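You operate a simulated robot arm through the tools that you are given. There is no shell and no other tool. Be economical: measure what you need, move in short steps, check, and stop when the job is done.

You are at the controls of a simulated robot arm. One attempt, no reset.

JOB
Put the 0.2 mm eyelet from the top of the skein bench in the green bowl and the 0.4 mm eyelet on top of the brown paper roll there.
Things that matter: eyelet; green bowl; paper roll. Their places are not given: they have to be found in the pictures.

Only the result counts: the job must be done as asked and must still hold three seconds after the hand-in. Knocking over, shifting, dropping, spilling or breaking anything else fails it.

ROBOT AND FRAMES
A 6-joint arm with a two-finger parallel gripper, fixed in place. Base frame: the origin is at the foot of the arm, x ahead of it, y to its left, z up; the work surface is at about z = 840. Lengths are in mm, angles in rad, forces in N, time in s.
With the tool pointing down near the work surface it reaches from about 260 to 680 mm from the base axis. Its first joint turns from -1.152 to 1.152 rad. Payload 2.9 kg.
Tool frame: the origin (TCP) lies between the finger pads and is the grasp point; the fingertips stand 30 mm ahead of it; z points along the fingers, y is the line along which they close. Largest opening 110 mm; finger width 20, thickness 10; the body of the gripper, 48 by 112 mm, starts 55 mm behind the TCP.
Orientation is that of the tool frame in the base frame, as [roll, pitch, yaw] about the fixed x, y, z axes, in that order (R = Rz(yaw) Ry(pitch) Rx(roll)). With the fingers straight down and closing along the base's y, the tool's x points along the base's -x, its y along +y and its z along -z.

CONTROLS
- The arm moves only by the tool send_rows. Its argument "rows" is a list that holds one entry, the list of rows, each a list of 7 numbers: the shift along the base's x, y, z in mm, then the turn, a rotation vector about the base's x, y, z in rad, then the finger opening in mm, from 0 to 110. In form: [[[tx, ty, tz, rx, ry, rz, jaw], ...]]. A call has 1 to 20 rows; each row is the pose to reach, as a shift and turn from the pose commanded when the call began. A row lasts 0.2 s, in which the tool goes at most 50 mm and 0.15 rad; a call with a longer step from one row to the next is refused whole, and so is a gripper value outside its range. A pose out of reach is approached as far as the arm can. The call stops where the force on the tool passes 40 N (or 10 N more than at its start, if that is more) or the arm is blocked; 0.2 s more then pass. The fingers move at their own pace (about 108 mm/s each) and stop on an object; they squeeze with about 33 N. The grip force told is the motor's: it shows also when the fingers shut on nothing. Time passes only in rows, and 0.2 s behind the last, so rows that repeat a pose let the fingers close. It gives the time, the measured TCP pose, the force on the tool (base axes), the opening and the grip force at its end, in the units of the frame above (readings bear some noise), and new pictures: "pictures" is both (left out), scene, wrist or none.
- Cameras (640 x 400 px; columns grow to the right, rows downward): "scene" is fixed at [74.4, 428.8, 1387.2]; the picture's right is [-0.78, -0.62, 0.00], its down [-0.34, 0.42, -0.84] and it looks along [0.52, -0.66, -0.54] (base axes); focal length 309 px, centre (320, 200). "wrist" rides on the gripper at [-36, 0, -57] in the tool frame; the picture's right is [0.00, -1.00, 0.00], its down [0.97, 0.00, -0.24] and it looks along [0.24, 0.00, 0.97] (tool axes); focal length 218 px, centre (320, 200).
- pixel_to_xyz(camera, pixels): for up to 12 pixels [column, row] of the newest picture of that camera ("zoom" is the newest enlarged one), the place [x, y, z] in the base frame of the surface seen there, good to about 3 mm. No time passes.
- zoom(camera, box): a new picture of the part [left, top, right, bottom] of that camera's present view, enlarged. No time passes.
- finish_job(): hands the job in; it is judged then, once.

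Work in short steps. Measure before you move; look again where a grasp or a placing could have gone wrong, and mend it. You have 60 turns and 120 pictures in all, those below and enlarged ones among them. Open the gripper and draw the arm clear of the work before you hand the job in, unless the task says otherwise; then end with one line.

The tools are called after ">>>" as a command line: name --argument value ..., lists and objects as JSON in quotes. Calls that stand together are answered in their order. send_rows: Moves the arm, as the interface text tells. Its arguments: {"type":"object","properties":{"rows":{"type":"array"},"pictures":{"type":"string","enum":["both","scene","wrist","none"]}},"required":["rows"]} The other tools are called the same way: pixel_to_xyz (camera, pixels) gives the place of the surface under pixels of a picture; zoom (camera, box) takes an enlarged picture of a part of a camera's view; finish_job () hands the job in.

At the start:

```text
clock: 0.0
position: [304.7, -201.7, 1069.7]
orientation: [-3.14, 0.003, -3.141]
force: [-0.5, -1.0, -0.4]
gripper_width: 109.9
grip_force: 0.1
```

scene: 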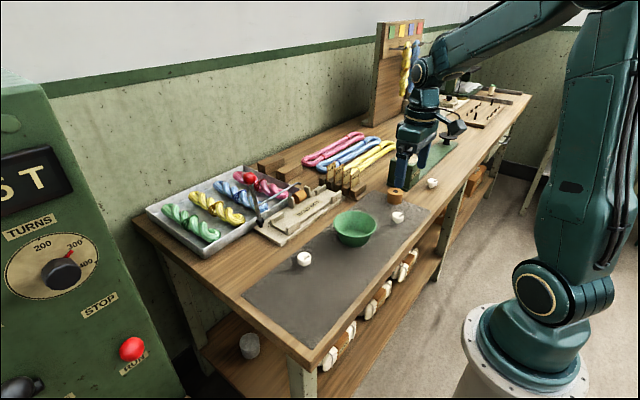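
wrist: 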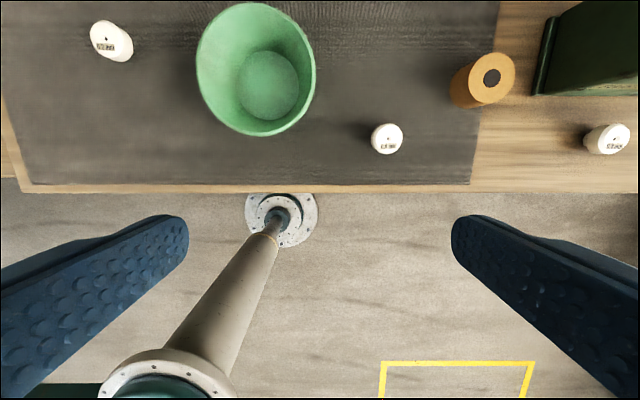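

The wrist picture shows three white eyelets at about (111,41), (387,138) and (607,139), each with a label. I enlarge each to read them.

>>> zoom --camera "wrist" --box '[80, 10, 144, 70]'

>>> zoom --camera "wrist" --box '[360, 115, 415, 160]'

>>> zoom --camera "wrist" --box '[575, 115, 640, 165]'

>>> pixel_to_xyz --camera "wrist" --pixels '[[111, 38], [387, 135], [605, 137], [492, 77], [268, 85], [205, 60], [312, 60], [250, 8], [255, 135], [430, 100], [550, 150]]'

>>> zoom --camera "scene" --box '[270, 140, 470, 280]'

```text
6.67 times, centred on (112, 40) of wrist
```

zoom: 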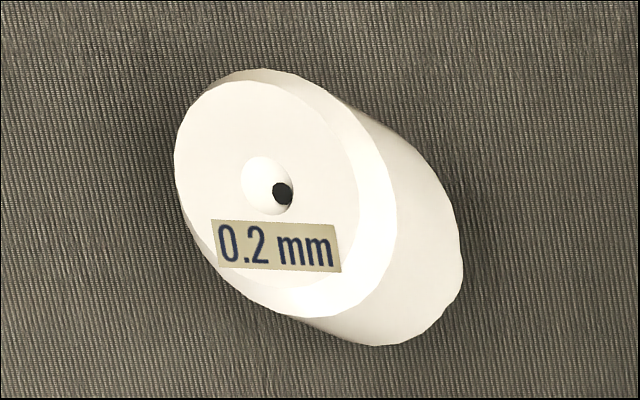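

```text
8.89 times, centred on (388, 138) of wrist
```

zoom: 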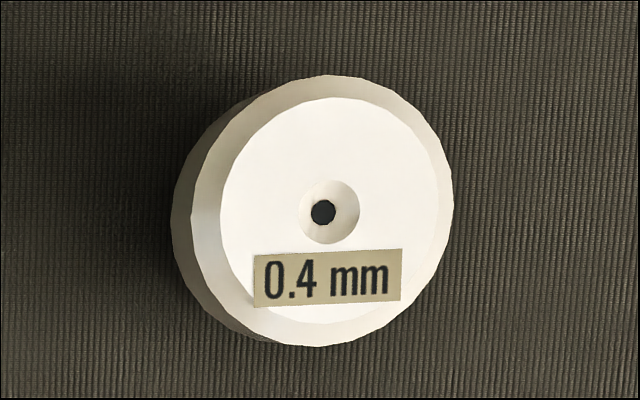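

```text
8.00 times, centred on (608, 140) of wrist
```

zoom: 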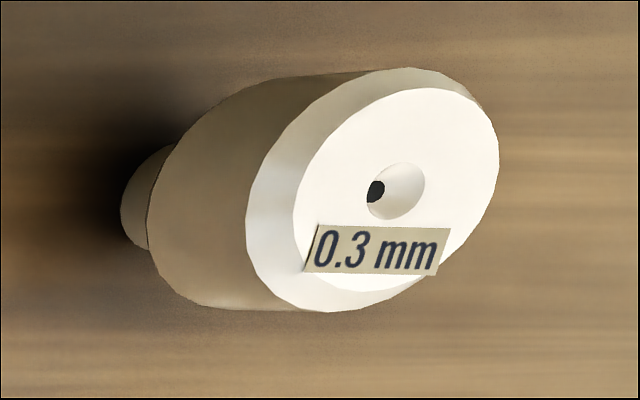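

```text
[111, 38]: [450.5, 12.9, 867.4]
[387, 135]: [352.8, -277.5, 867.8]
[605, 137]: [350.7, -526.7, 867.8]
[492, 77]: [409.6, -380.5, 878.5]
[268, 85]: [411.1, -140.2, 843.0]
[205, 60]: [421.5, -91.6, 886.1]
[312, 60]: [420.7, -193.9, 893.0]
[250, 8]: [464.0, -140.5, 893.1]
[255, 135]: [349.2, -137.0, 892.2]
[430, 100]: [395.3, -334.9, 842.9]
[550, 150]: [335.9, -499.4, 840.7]
```

```text
2.86 times, centred on (370, 210) of scene
```

zoom: 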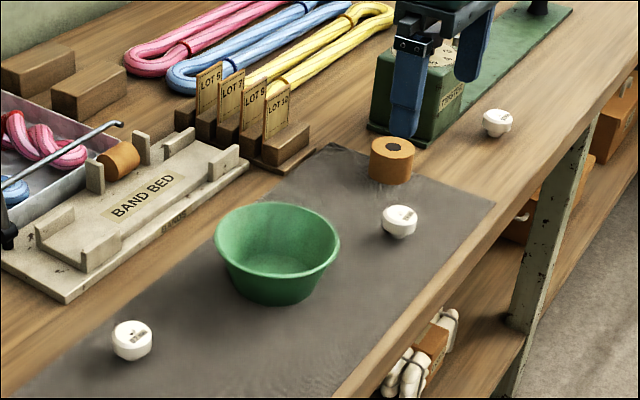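

The labels are read: 0.2 mm is at (450, 13), 0.4 mm at (353, -277), and the 0.3 mm one stays put. I move above the 0.2 eyelet, and measure the roll and the green box beside it.

>>> pixel_to_xyz --camera "wrist" --pixels '[[475, 75], [510, 72], [495, 58], [492, 96], [492, 74], [545, 60], [560, 30], [600, 50], [540, 94], [465, 95]]'

>>> send_rows --rows '[[[25, 35, 0, 0, 0, 0, 70], [50, 70, 0, 0, 0, 0, 70], [75, 105, 0, 0, 0, 0, 70], [100, 140, 0, 0, 0, 0, 70], [125, 175, 0, 0, 0, 0, 70], [145.8, 214.6, 0, 0, 0, 0, 70], [145.8, 214.6, -40, 0, 0, 0, 70], [145.8, 214.6, -80, 0, 0, 0, 70], [145.8, 214.6, -110, 0, 0, 0, 70], [145.8, 214.6, -110, 0, 0, 0, 70]]]'

```text
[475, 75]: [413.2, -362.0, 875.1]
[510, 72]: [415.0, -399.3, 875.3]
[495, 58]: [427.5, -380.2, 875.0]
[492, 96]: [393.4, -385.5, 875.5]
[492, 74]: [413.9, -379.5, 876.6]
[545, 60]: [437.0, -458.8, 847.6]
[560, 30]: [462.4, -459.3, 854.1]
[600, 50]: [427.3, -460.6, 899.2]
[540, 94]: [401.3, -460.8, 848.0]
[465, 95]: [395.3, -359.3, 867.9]
```

```text
clock: 2.2
position: [453.1, 13.8, 960.8]
orientation: [3.141, 0.001, -3.141]
force: [-0.8, -1.0, 0.3]
gripper_width: 69.8
grip_force: 0.1
```

scene: 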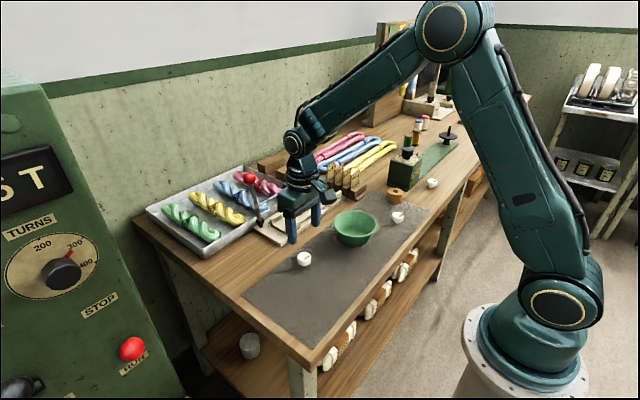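
wrist: 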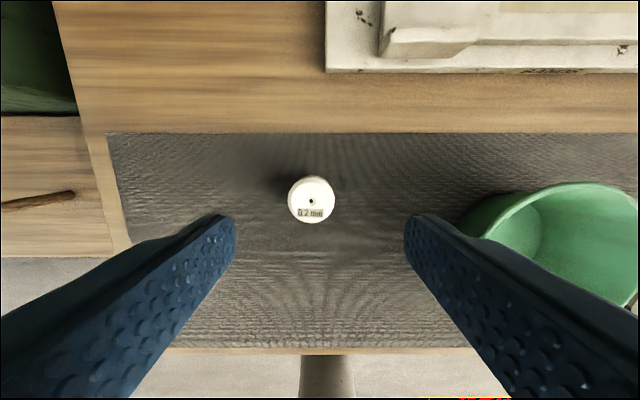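

The eyelet is now seen at (311,199); I measure its centre and edges.

>>> pixel_to_xyz --camera "wrist" --pixels '[[311, 200], [293, 199], [330, 199], [311, 182], [311, 217], [260, 230]]'

>>> zoom --camera "scene" --box '[280, 230, 340, 290]'

```text
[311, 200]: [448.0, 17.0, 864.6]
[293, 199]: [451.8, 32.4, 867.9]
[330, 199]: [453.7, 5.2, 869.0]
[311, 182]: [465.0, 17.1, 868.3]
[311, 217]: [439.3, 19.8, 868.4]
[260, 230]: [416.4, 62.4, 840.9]
```

```text
6.67 times, centred on (310, 260) of scene
```

zoom: 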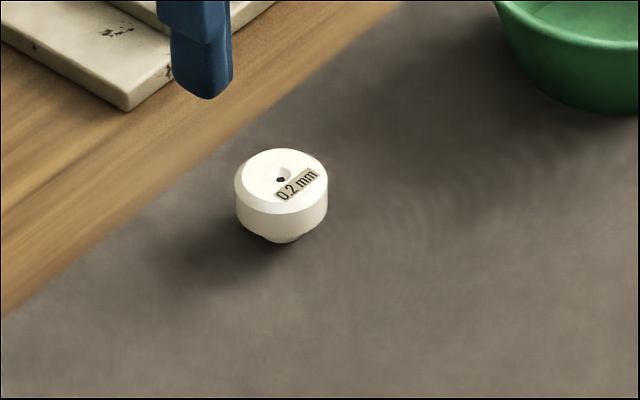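

The eyelet's centre is about (452, 18), its top at 868. I descend so the fingertips stand about 7 mm above the mat, and close.

>>> send_rows --rows '[[[-0.5, 4, -30, 0, 0, 0, 70], [-0.5, 4, -60, 0, 0, 0, 70], [-0.5, 4, -81, 0, 0, 0, 70], [-0.5, 4, -81, 0, 0, 0, 70], [-0.5, 4, -81, 0, 0, 0, 25], [-0.5, 4, -81, 0, 0, 0, 25], [-0.5, 4, -81, 0, 0, 0, 25]]]'

```text
clock: 3.8
position: [454.5, 17.2, 878.8]
orientation: [-3.141, -0.002, 3.141]
force: [0.9, -0.3, -0.9]
gripper_width: 32.2
grip_force: 33.1
```

scene: 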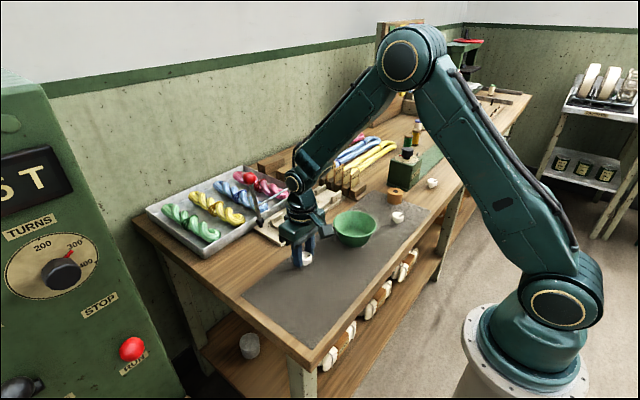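
wrist: 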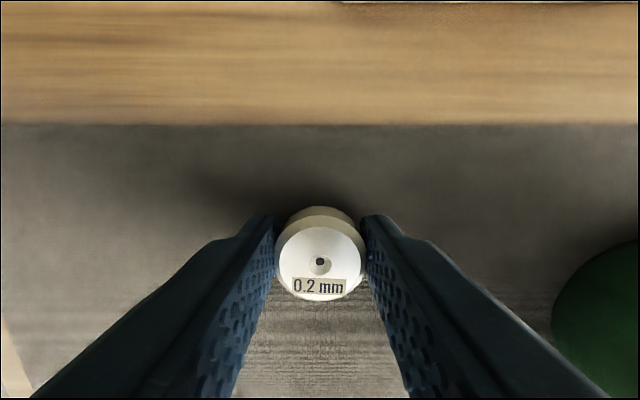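

Held at 32 mm. I lift 100 mm and carry it above the bowl's centre at about (407, -142).

>>> send_rows --rows '[[[0, 0, 30, 0, 0, 0, 25], [0, 0, 65, 0, 0, 0, 25], [0, 0, 100, 0, 0, 0, 25], [-12, -40, 100, 0, 0, 0, 25], [-24, -80, 100, 0, 0, 0, 25], [-36, -120, 100, 0, 0, 0, 25], [-47, -158, 100, 0, 0, 0, 25], [-47, -158, 100, 0, 0, 0, 25]]]'

```text
clock: 5.6
position: [404.2, -142.5, 979.3]
orientation: [3.141, 0.0, 3.141]
force: [0.1, 0.9, -0.2]
gripper_width: 32.1
grip_force: 33.1
```

scene: 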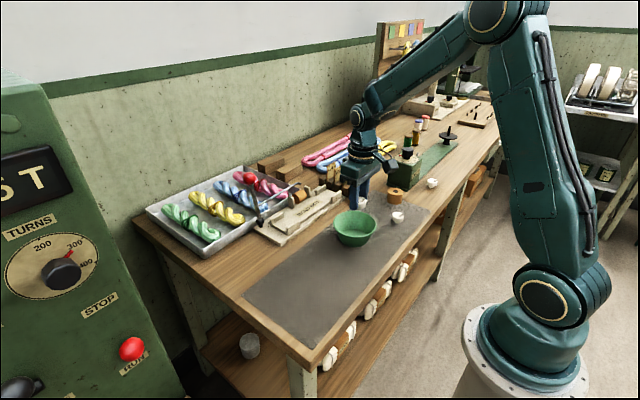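
wrist: 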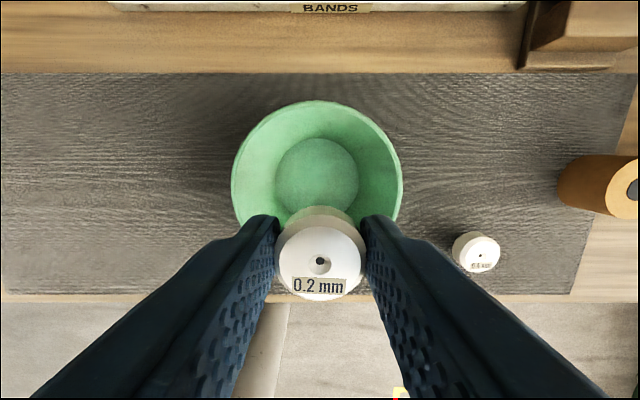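

The bowl floor is centred at column 317, so y fits; I check its centre and rim by measurement.

>>> pixel_to_xyz --camera "wrist" --pixels '[[317, 175], [317, 104], [277, 178], [358, 178], [317, 140], [235, 175], [400, 175], [318, 202]]'

```text
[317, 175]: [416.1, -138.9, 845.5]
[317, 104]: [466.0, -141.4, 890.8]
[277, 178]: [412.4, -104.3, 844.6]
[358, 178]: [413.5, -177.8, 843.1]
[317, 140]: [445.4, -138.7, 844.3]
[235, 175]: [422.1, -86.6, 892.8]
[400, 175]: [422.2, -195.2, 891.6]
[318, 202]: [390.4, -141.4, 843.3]
```

Floor centre is about (409, -140), radius about 37, at z 844. I descend to TCP 885 (eyelet about 3 mm above the floor), open only to 46, and rise again.

>>> send_rows --rows '[[[4, 2, -30, 0, 0, 0, 25], [4, 2, -60, 0, 0, 0, 25], [4, 2, -85, 0, 0, 0, 25], [4, 2, -94, 0, 0, 0, 25], [4, 2, -94, 0, 0, 0, 25], [4, 2, -94, 0, 0, 0, 44], [4, 2, -94, 0, 0, 0, 44], [4, 2, -94, 0, 0, 0, 44], [4, 2, -60, 0, 0, 0, 44], [4, 2, -20, 0, 0, 0, 44], [4, 2, 0, 0, 0, 0, 60], [4, 2, 0, 0, 0, 0, 60]]]'

```text
clock: 8.2
position: [410.0, -139.0, 979.1]
orientation: [3.141, 0.001, 3.141]
force: [-0.7, 0.0, -1.1]
gripper_width: 59.8
grip_force: 0.0
```

scene: 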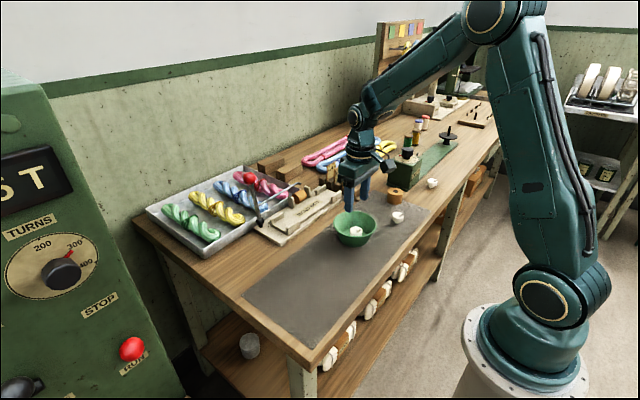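
wrist: 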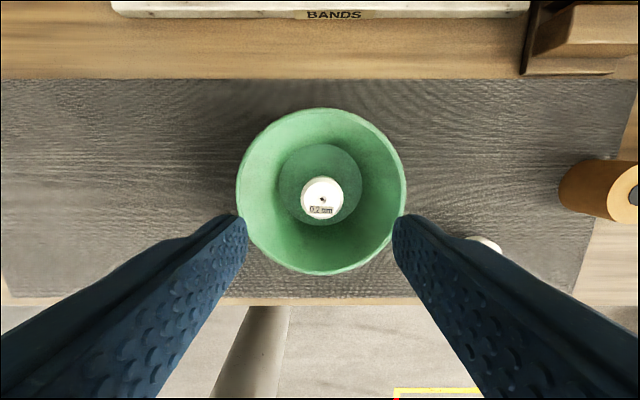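

The 0.2 eyelet stands upright in the bowl at (322,198). Next I go above the 0.4 eyelet near (353, -278).

>>> send_rows --rows '[[[-15, -35, 0, 0, 0, 0, 60], [-30, -70, 0, 0, 0, 0, 60], [-45, -105, 0, 0, 0, 0, 60], [-56, -139, 0, 0, 0, 0, 60], [-56, -139, -18, 0, 0, 0, 60], [-56, -139, -18, 0, 0, 0, 60]]]' --pictures "wrist"

```text
clock: 9.6
position: [352.2, -279.7, 959.7]
orientation: [-3.141, -0.001, -3.141]
force: [0.1, 0.5, 0.3]
gripper_width: 59.9
grip_force: 0.0
```

wrist: 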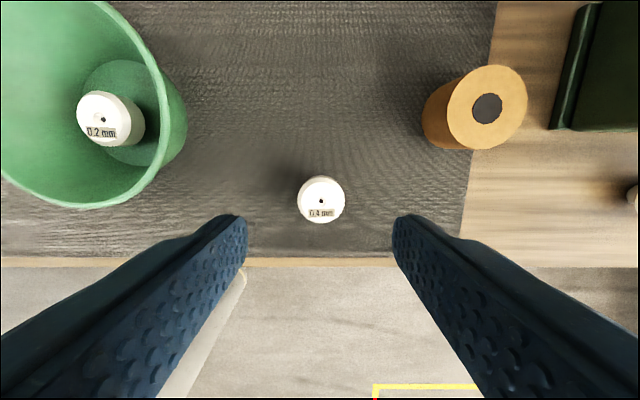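

The eyelet sits at (321,199), centred between the fingers. I measure it and the roll's top edges once more.

>>> pixel_to_xyz --camera "wrist" --pixels '[[302, 199], [340, 199], [320, 182], [320, 216], [450, 107], [524, 105], [487, 69], [487, 145], [487, 108], [455, 180]]'

>>> send_rows --rows '[[[0, 0, -30, 0, 0, 0, 60], [0, 0, -60, 0, 0, 0, 60], [0, 0, -81, 0, 0, 0, 60], [0, 0, -81, 0, 0, 0, 60], [0, 0, -81, 0, 0, 0, 25], [0, 0, -81, 0, 0, 0, 25], [0, 0, -81, 0, 0, 0, 25]]]' --pictures "wrist"

```text
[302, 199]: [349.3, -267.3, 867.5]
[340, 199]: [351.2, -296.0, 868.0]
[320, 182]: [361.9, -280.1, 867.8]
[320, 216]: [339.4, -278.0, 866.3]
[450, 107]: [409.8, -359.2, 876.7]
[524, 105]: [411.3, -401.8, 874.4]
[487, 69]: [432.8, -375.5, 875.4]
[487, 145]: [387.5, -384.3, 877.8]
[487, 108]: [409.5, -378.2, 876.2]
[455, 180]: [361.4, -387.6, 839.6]
```

```text
clock: 11.2
position: [352.7, -278.1, 878.3]
orientation: [3.14, 0.0, 3.14]
force: [0.2, 0.0, -1.3]
gripper_width: 32.2
grip_force: 32.9
```

wrist: 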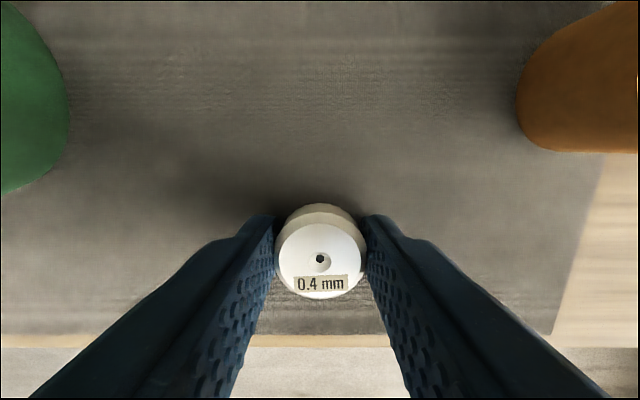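

Held at 32 mm. The roll's top is centred at about (410.5, -380.5), z 876; I lift and carry the eyelet there.

>>> send_rows --rows '[[[0, 0, 30, 0, 0, 0, 25], [0, 0, 65, 0, 0, 0, 25], [0, 0, 90, 0, 0, 0, 25], [20, -34, 90, 0, 0, 0, 25], [40, -68, 90, 0, 0, 0, 25], [58, -102, 90, 0, 0, 0, 25], [58, -102, 90, 0, 0, 0, 25], [58, -102, 90, 0, 0, 0, 25]]]'

```text
clock: 13.0
position: [413.8, -379.8, 966.9]
orientation: [3.141, -0.001, -3.141]
force: [-0.3, -0.1, 0.4]
gripper_width: 32.3
grip_force: 32.7
```

scene: 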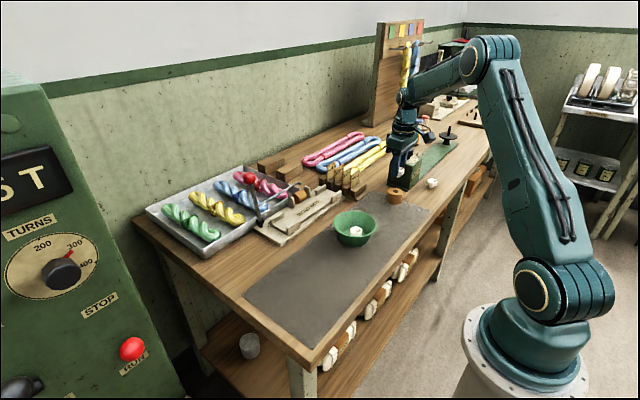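
wrist: 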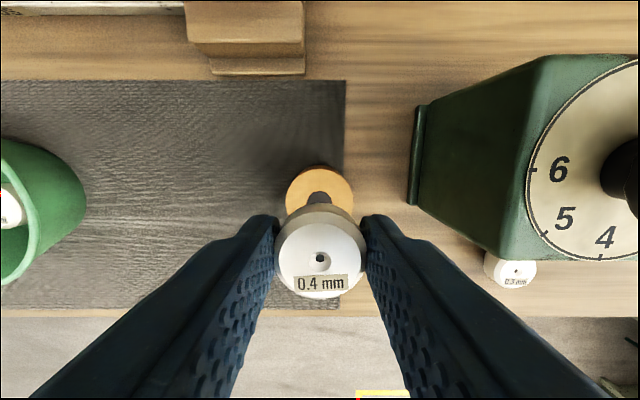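

The roll's top is at about (319,192), and the green box with the dial is on the right. I measure the box against the gripper body (which reaches y ≈ -436) and the roll's edges.

>>> pixel_to_xyz --camera "wrist" --pixels '[[417, 150], [545, 60], [530, 160], [510, 250], [560, 210], [625, 160], [287, 192], [351, 192], [319, 168], [300, 205]]'

>>> zoom --camera "scene" --box '[350, 100, 450, 220]'

```text
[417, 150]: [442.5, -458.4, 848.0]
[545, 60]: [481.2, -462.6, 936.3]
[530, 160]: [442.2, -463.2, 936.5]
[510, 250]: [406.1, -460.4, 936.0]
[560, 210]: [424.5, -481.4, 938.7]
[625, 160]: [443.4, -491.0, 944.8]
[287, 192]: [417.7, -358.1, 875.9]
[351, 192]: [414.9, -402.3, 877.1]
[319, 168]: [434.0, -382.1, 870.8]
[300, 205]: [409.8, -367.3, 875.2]
```

```text
3.33 times, centred on (400, 160) of scene
```

zoom: 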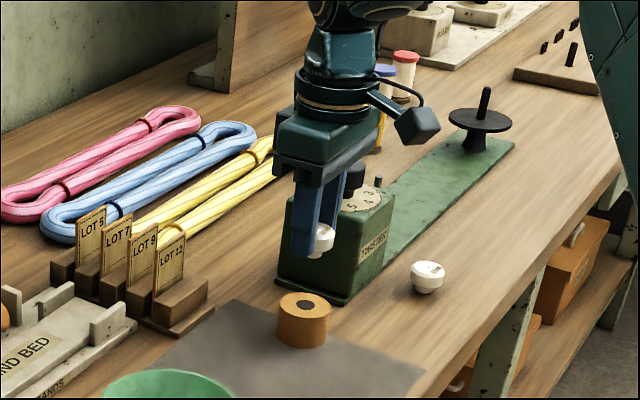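

The box is clear (face at y -460, top 937–945, body bottom at ~969). I lower to just touch the roll's top at TCP about 914, without letting go yet.

>>> send_rows --rows '[[[0, 0, -25, 0, 0, 0, 25], [0, 0, -45, 0, 0, 0, 25], [0, 0, -50, 0, 0, 0, 25], [0, 0, -52, 0, 0, 0, 25], [0, 0, -52, 0, 0, 0, 25]]]'

>>> zoom --camera "scene" --box '[360, 150, 430, 220]'

```text
clock: 14.2
position: [412.2, -379.7, 916.3]
orientation: [-3.141, -0.001, 3.141]
force: [-0.2, 0.4, -0.5]
gripper_width: 32.3
grip_force: 32.7
```

scene: 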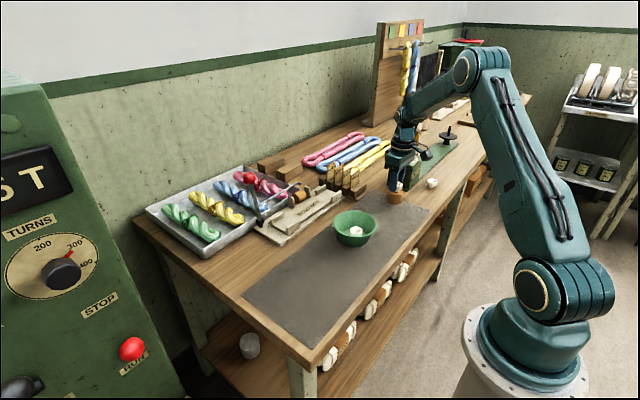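
wrist: 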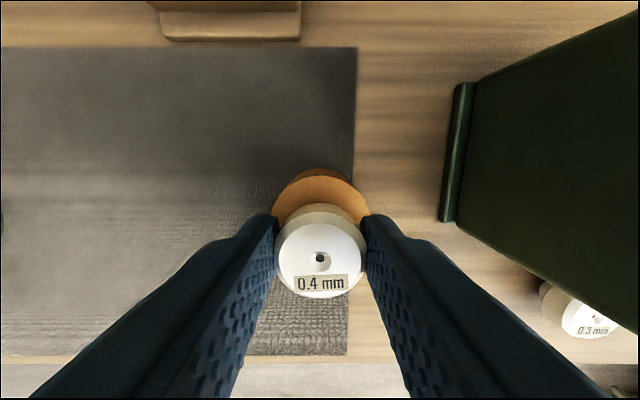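

```text
5.71 times, centred on (395, 185) of scene
```

zoom: 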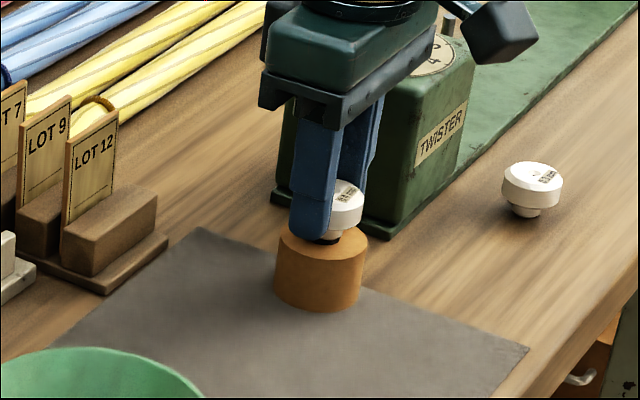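

The foot is just above the roll's core and well centred (columns 321 vs 320). I lower 2 mm in small steps and watch the force.

>>> send_rows --rows '[[[0, 0, -1, 0, 0, 0, 25], [0, 0, -2, 0, 0, 0, 25], [0, 0, -2, 0, 0, 0, 25]]]' --pictures "none"

>>> zoom --camera "scene" --box '[380, 170, 420, 210]'

```text
clock: 15.0
position: [409.9, -380.7, 914.9]
orientation: [3.141, 0.0, -3.14]
force: [-0.6, -0.9, 0.4]
gripper_width: 32.1
grip_force: 33.0
```

```text
10.00 times, centred on (400, 190) of scene
```

zoom: 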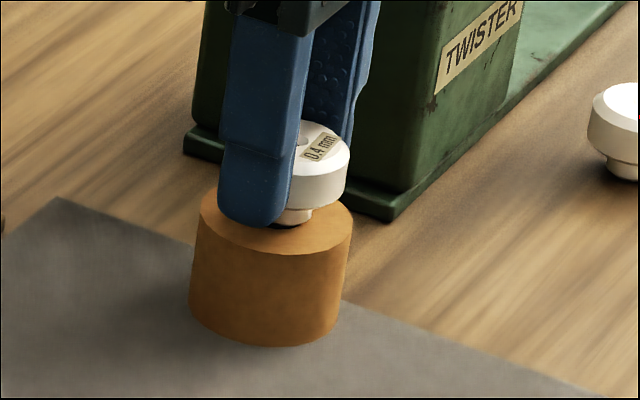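

No contact force yet; the gap is about 1–2 mm. I go down a bit more in half-millimetre steps.

>>> send_rows --rows '[[[0, 0, -0.5, 0, 0, 0, 25], [0, 0, -1, 0, 0, 0, 25], [0, 0, -1, 0, 0, 0, 25]]]' --pictures "none"

>>> zoom --camera "scene" --box '[385, 175, 415, 205]'

```text
clock: 15.8
position: [409.5, -381.4, 913.3]
orientation: [3.14, 0.001, 3.141]
force: [-1.2, 1.4, 0.9]
gripper_width: 32.4
grip_force: 33.0
```

```text
13.33 times, centred on (400, 190) of scene
```

zoom: 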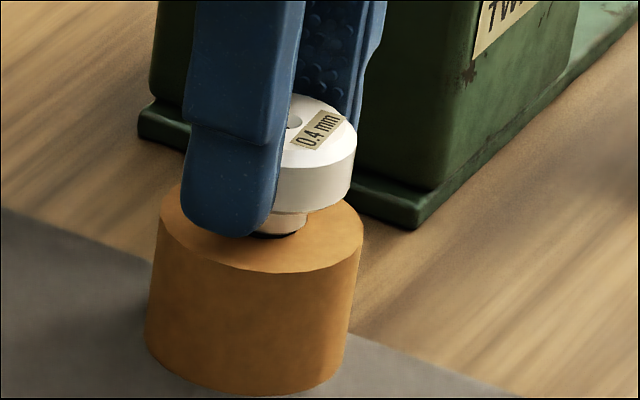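

The foot is within a millimetre of the roll. I open the fingers moderately, then rise straight up.

>>> send_rows --rows '[[[0, 0, -0.5, 0, 0, 0, 25], [0, 0, -0.5, 0, 0, 0, 40], [0, 0, -0.5, 0, 0, 0, 60], [0, 0, -0.5, 0, 0, 0, 60], [0, 0, 20, 0, 0, 0, 60], [0, 0, 50, 0, 0, 0, 60], [0, 0, 90, 0, 0, 0, 60], [0, 0, 130, 0, 0, 0, 60], [0, 0, 130, 0, 0, 0, 60]]]'

>>> zoom --camera "scene" --box '[330, 150, 440, 255]'

```text
clock: 17.8
position: [411.9, -382.3, 1047.0]
orientation: [-3.141, 0.001, -3.142]
force: [0.9, 1.0, 0.2]
gripper_width: 60.0
grip_force: 0.2
```

scene: 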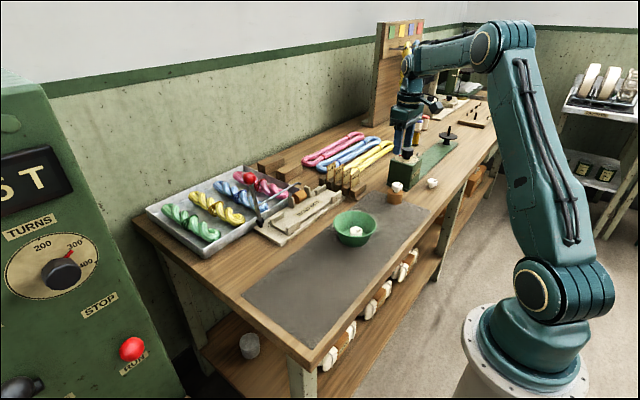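
wrist: 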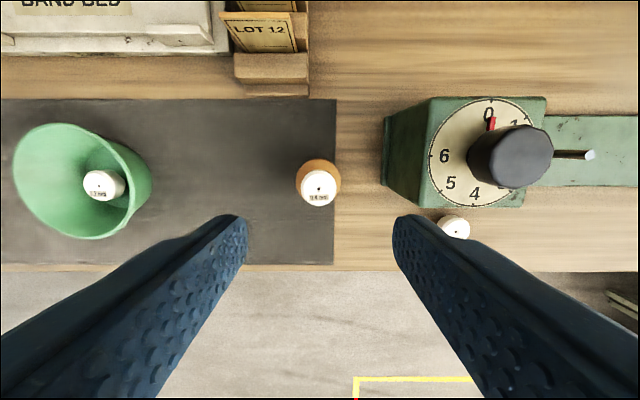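

```text
3.81 times, centred on (385, 202) of scene
```

zoom: 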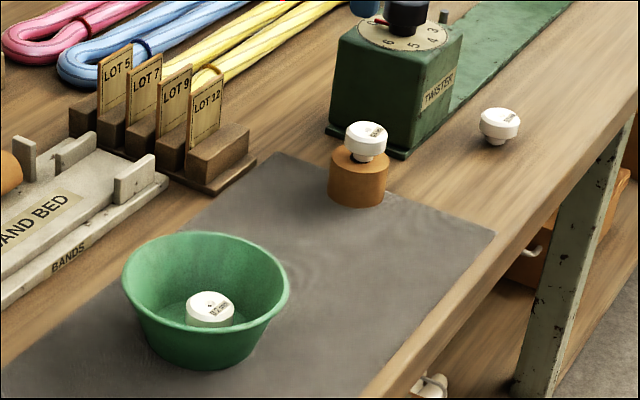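

Both eyelets stand upright where they were asked for. I draw the arm back toward its start, clear of the work.

>>> send_rows --rows '[[[-20, 20, 20, 0, 0, 0, 60], [-50, 50, 23, 0, 0, 0, 60], [-80, 80, 23, 0, 0, 0, 60], [-105, 110, 23, 0, 0, 0, 60], [-105, 145, 23, 0, 0, 0, 60], [-105, 180, 23, 0, 0, 0, 60], [-105, 180, 23, 0, 0, 0, 60]]]'

```text
clock: 19.4
position: [302.9, -198.6, 1066.3]
orientation: [3.141, -0.001, 3.141]
force: [-0.7, 0.2, 0.5]
gripper_width: 59.9
grip_force: 0.0
```

scene: 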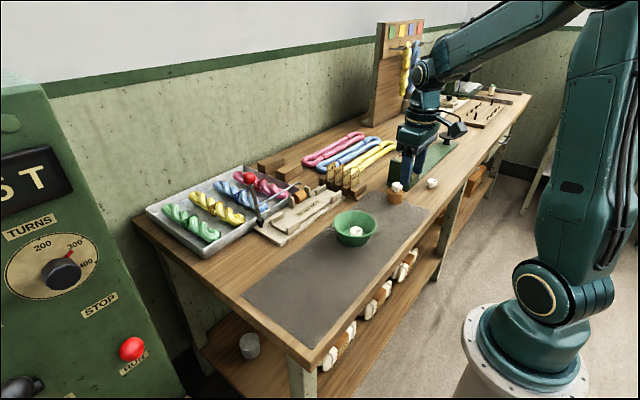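
wrist: 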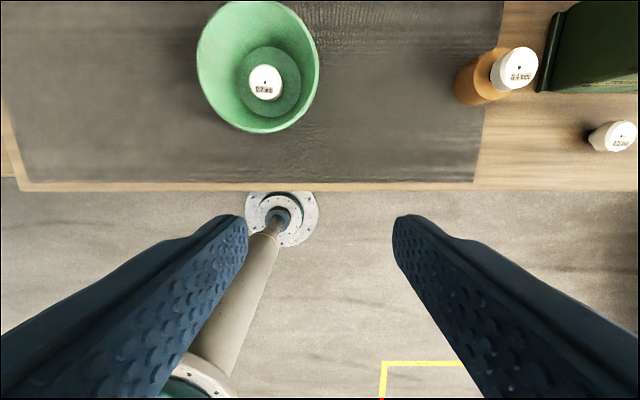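

The arm is clear and everything stands still, so I hand the job in.

>>> finish_job

```text
The job is handed in.
```

The 0.2 mm eyelet is in the green bowl and the 0.4 mm eyelet is on top of the brown paper roll; the 0.3 mm eyelet was left alone, nothing else looked disturbed in the last pictures, and the job is handed in.
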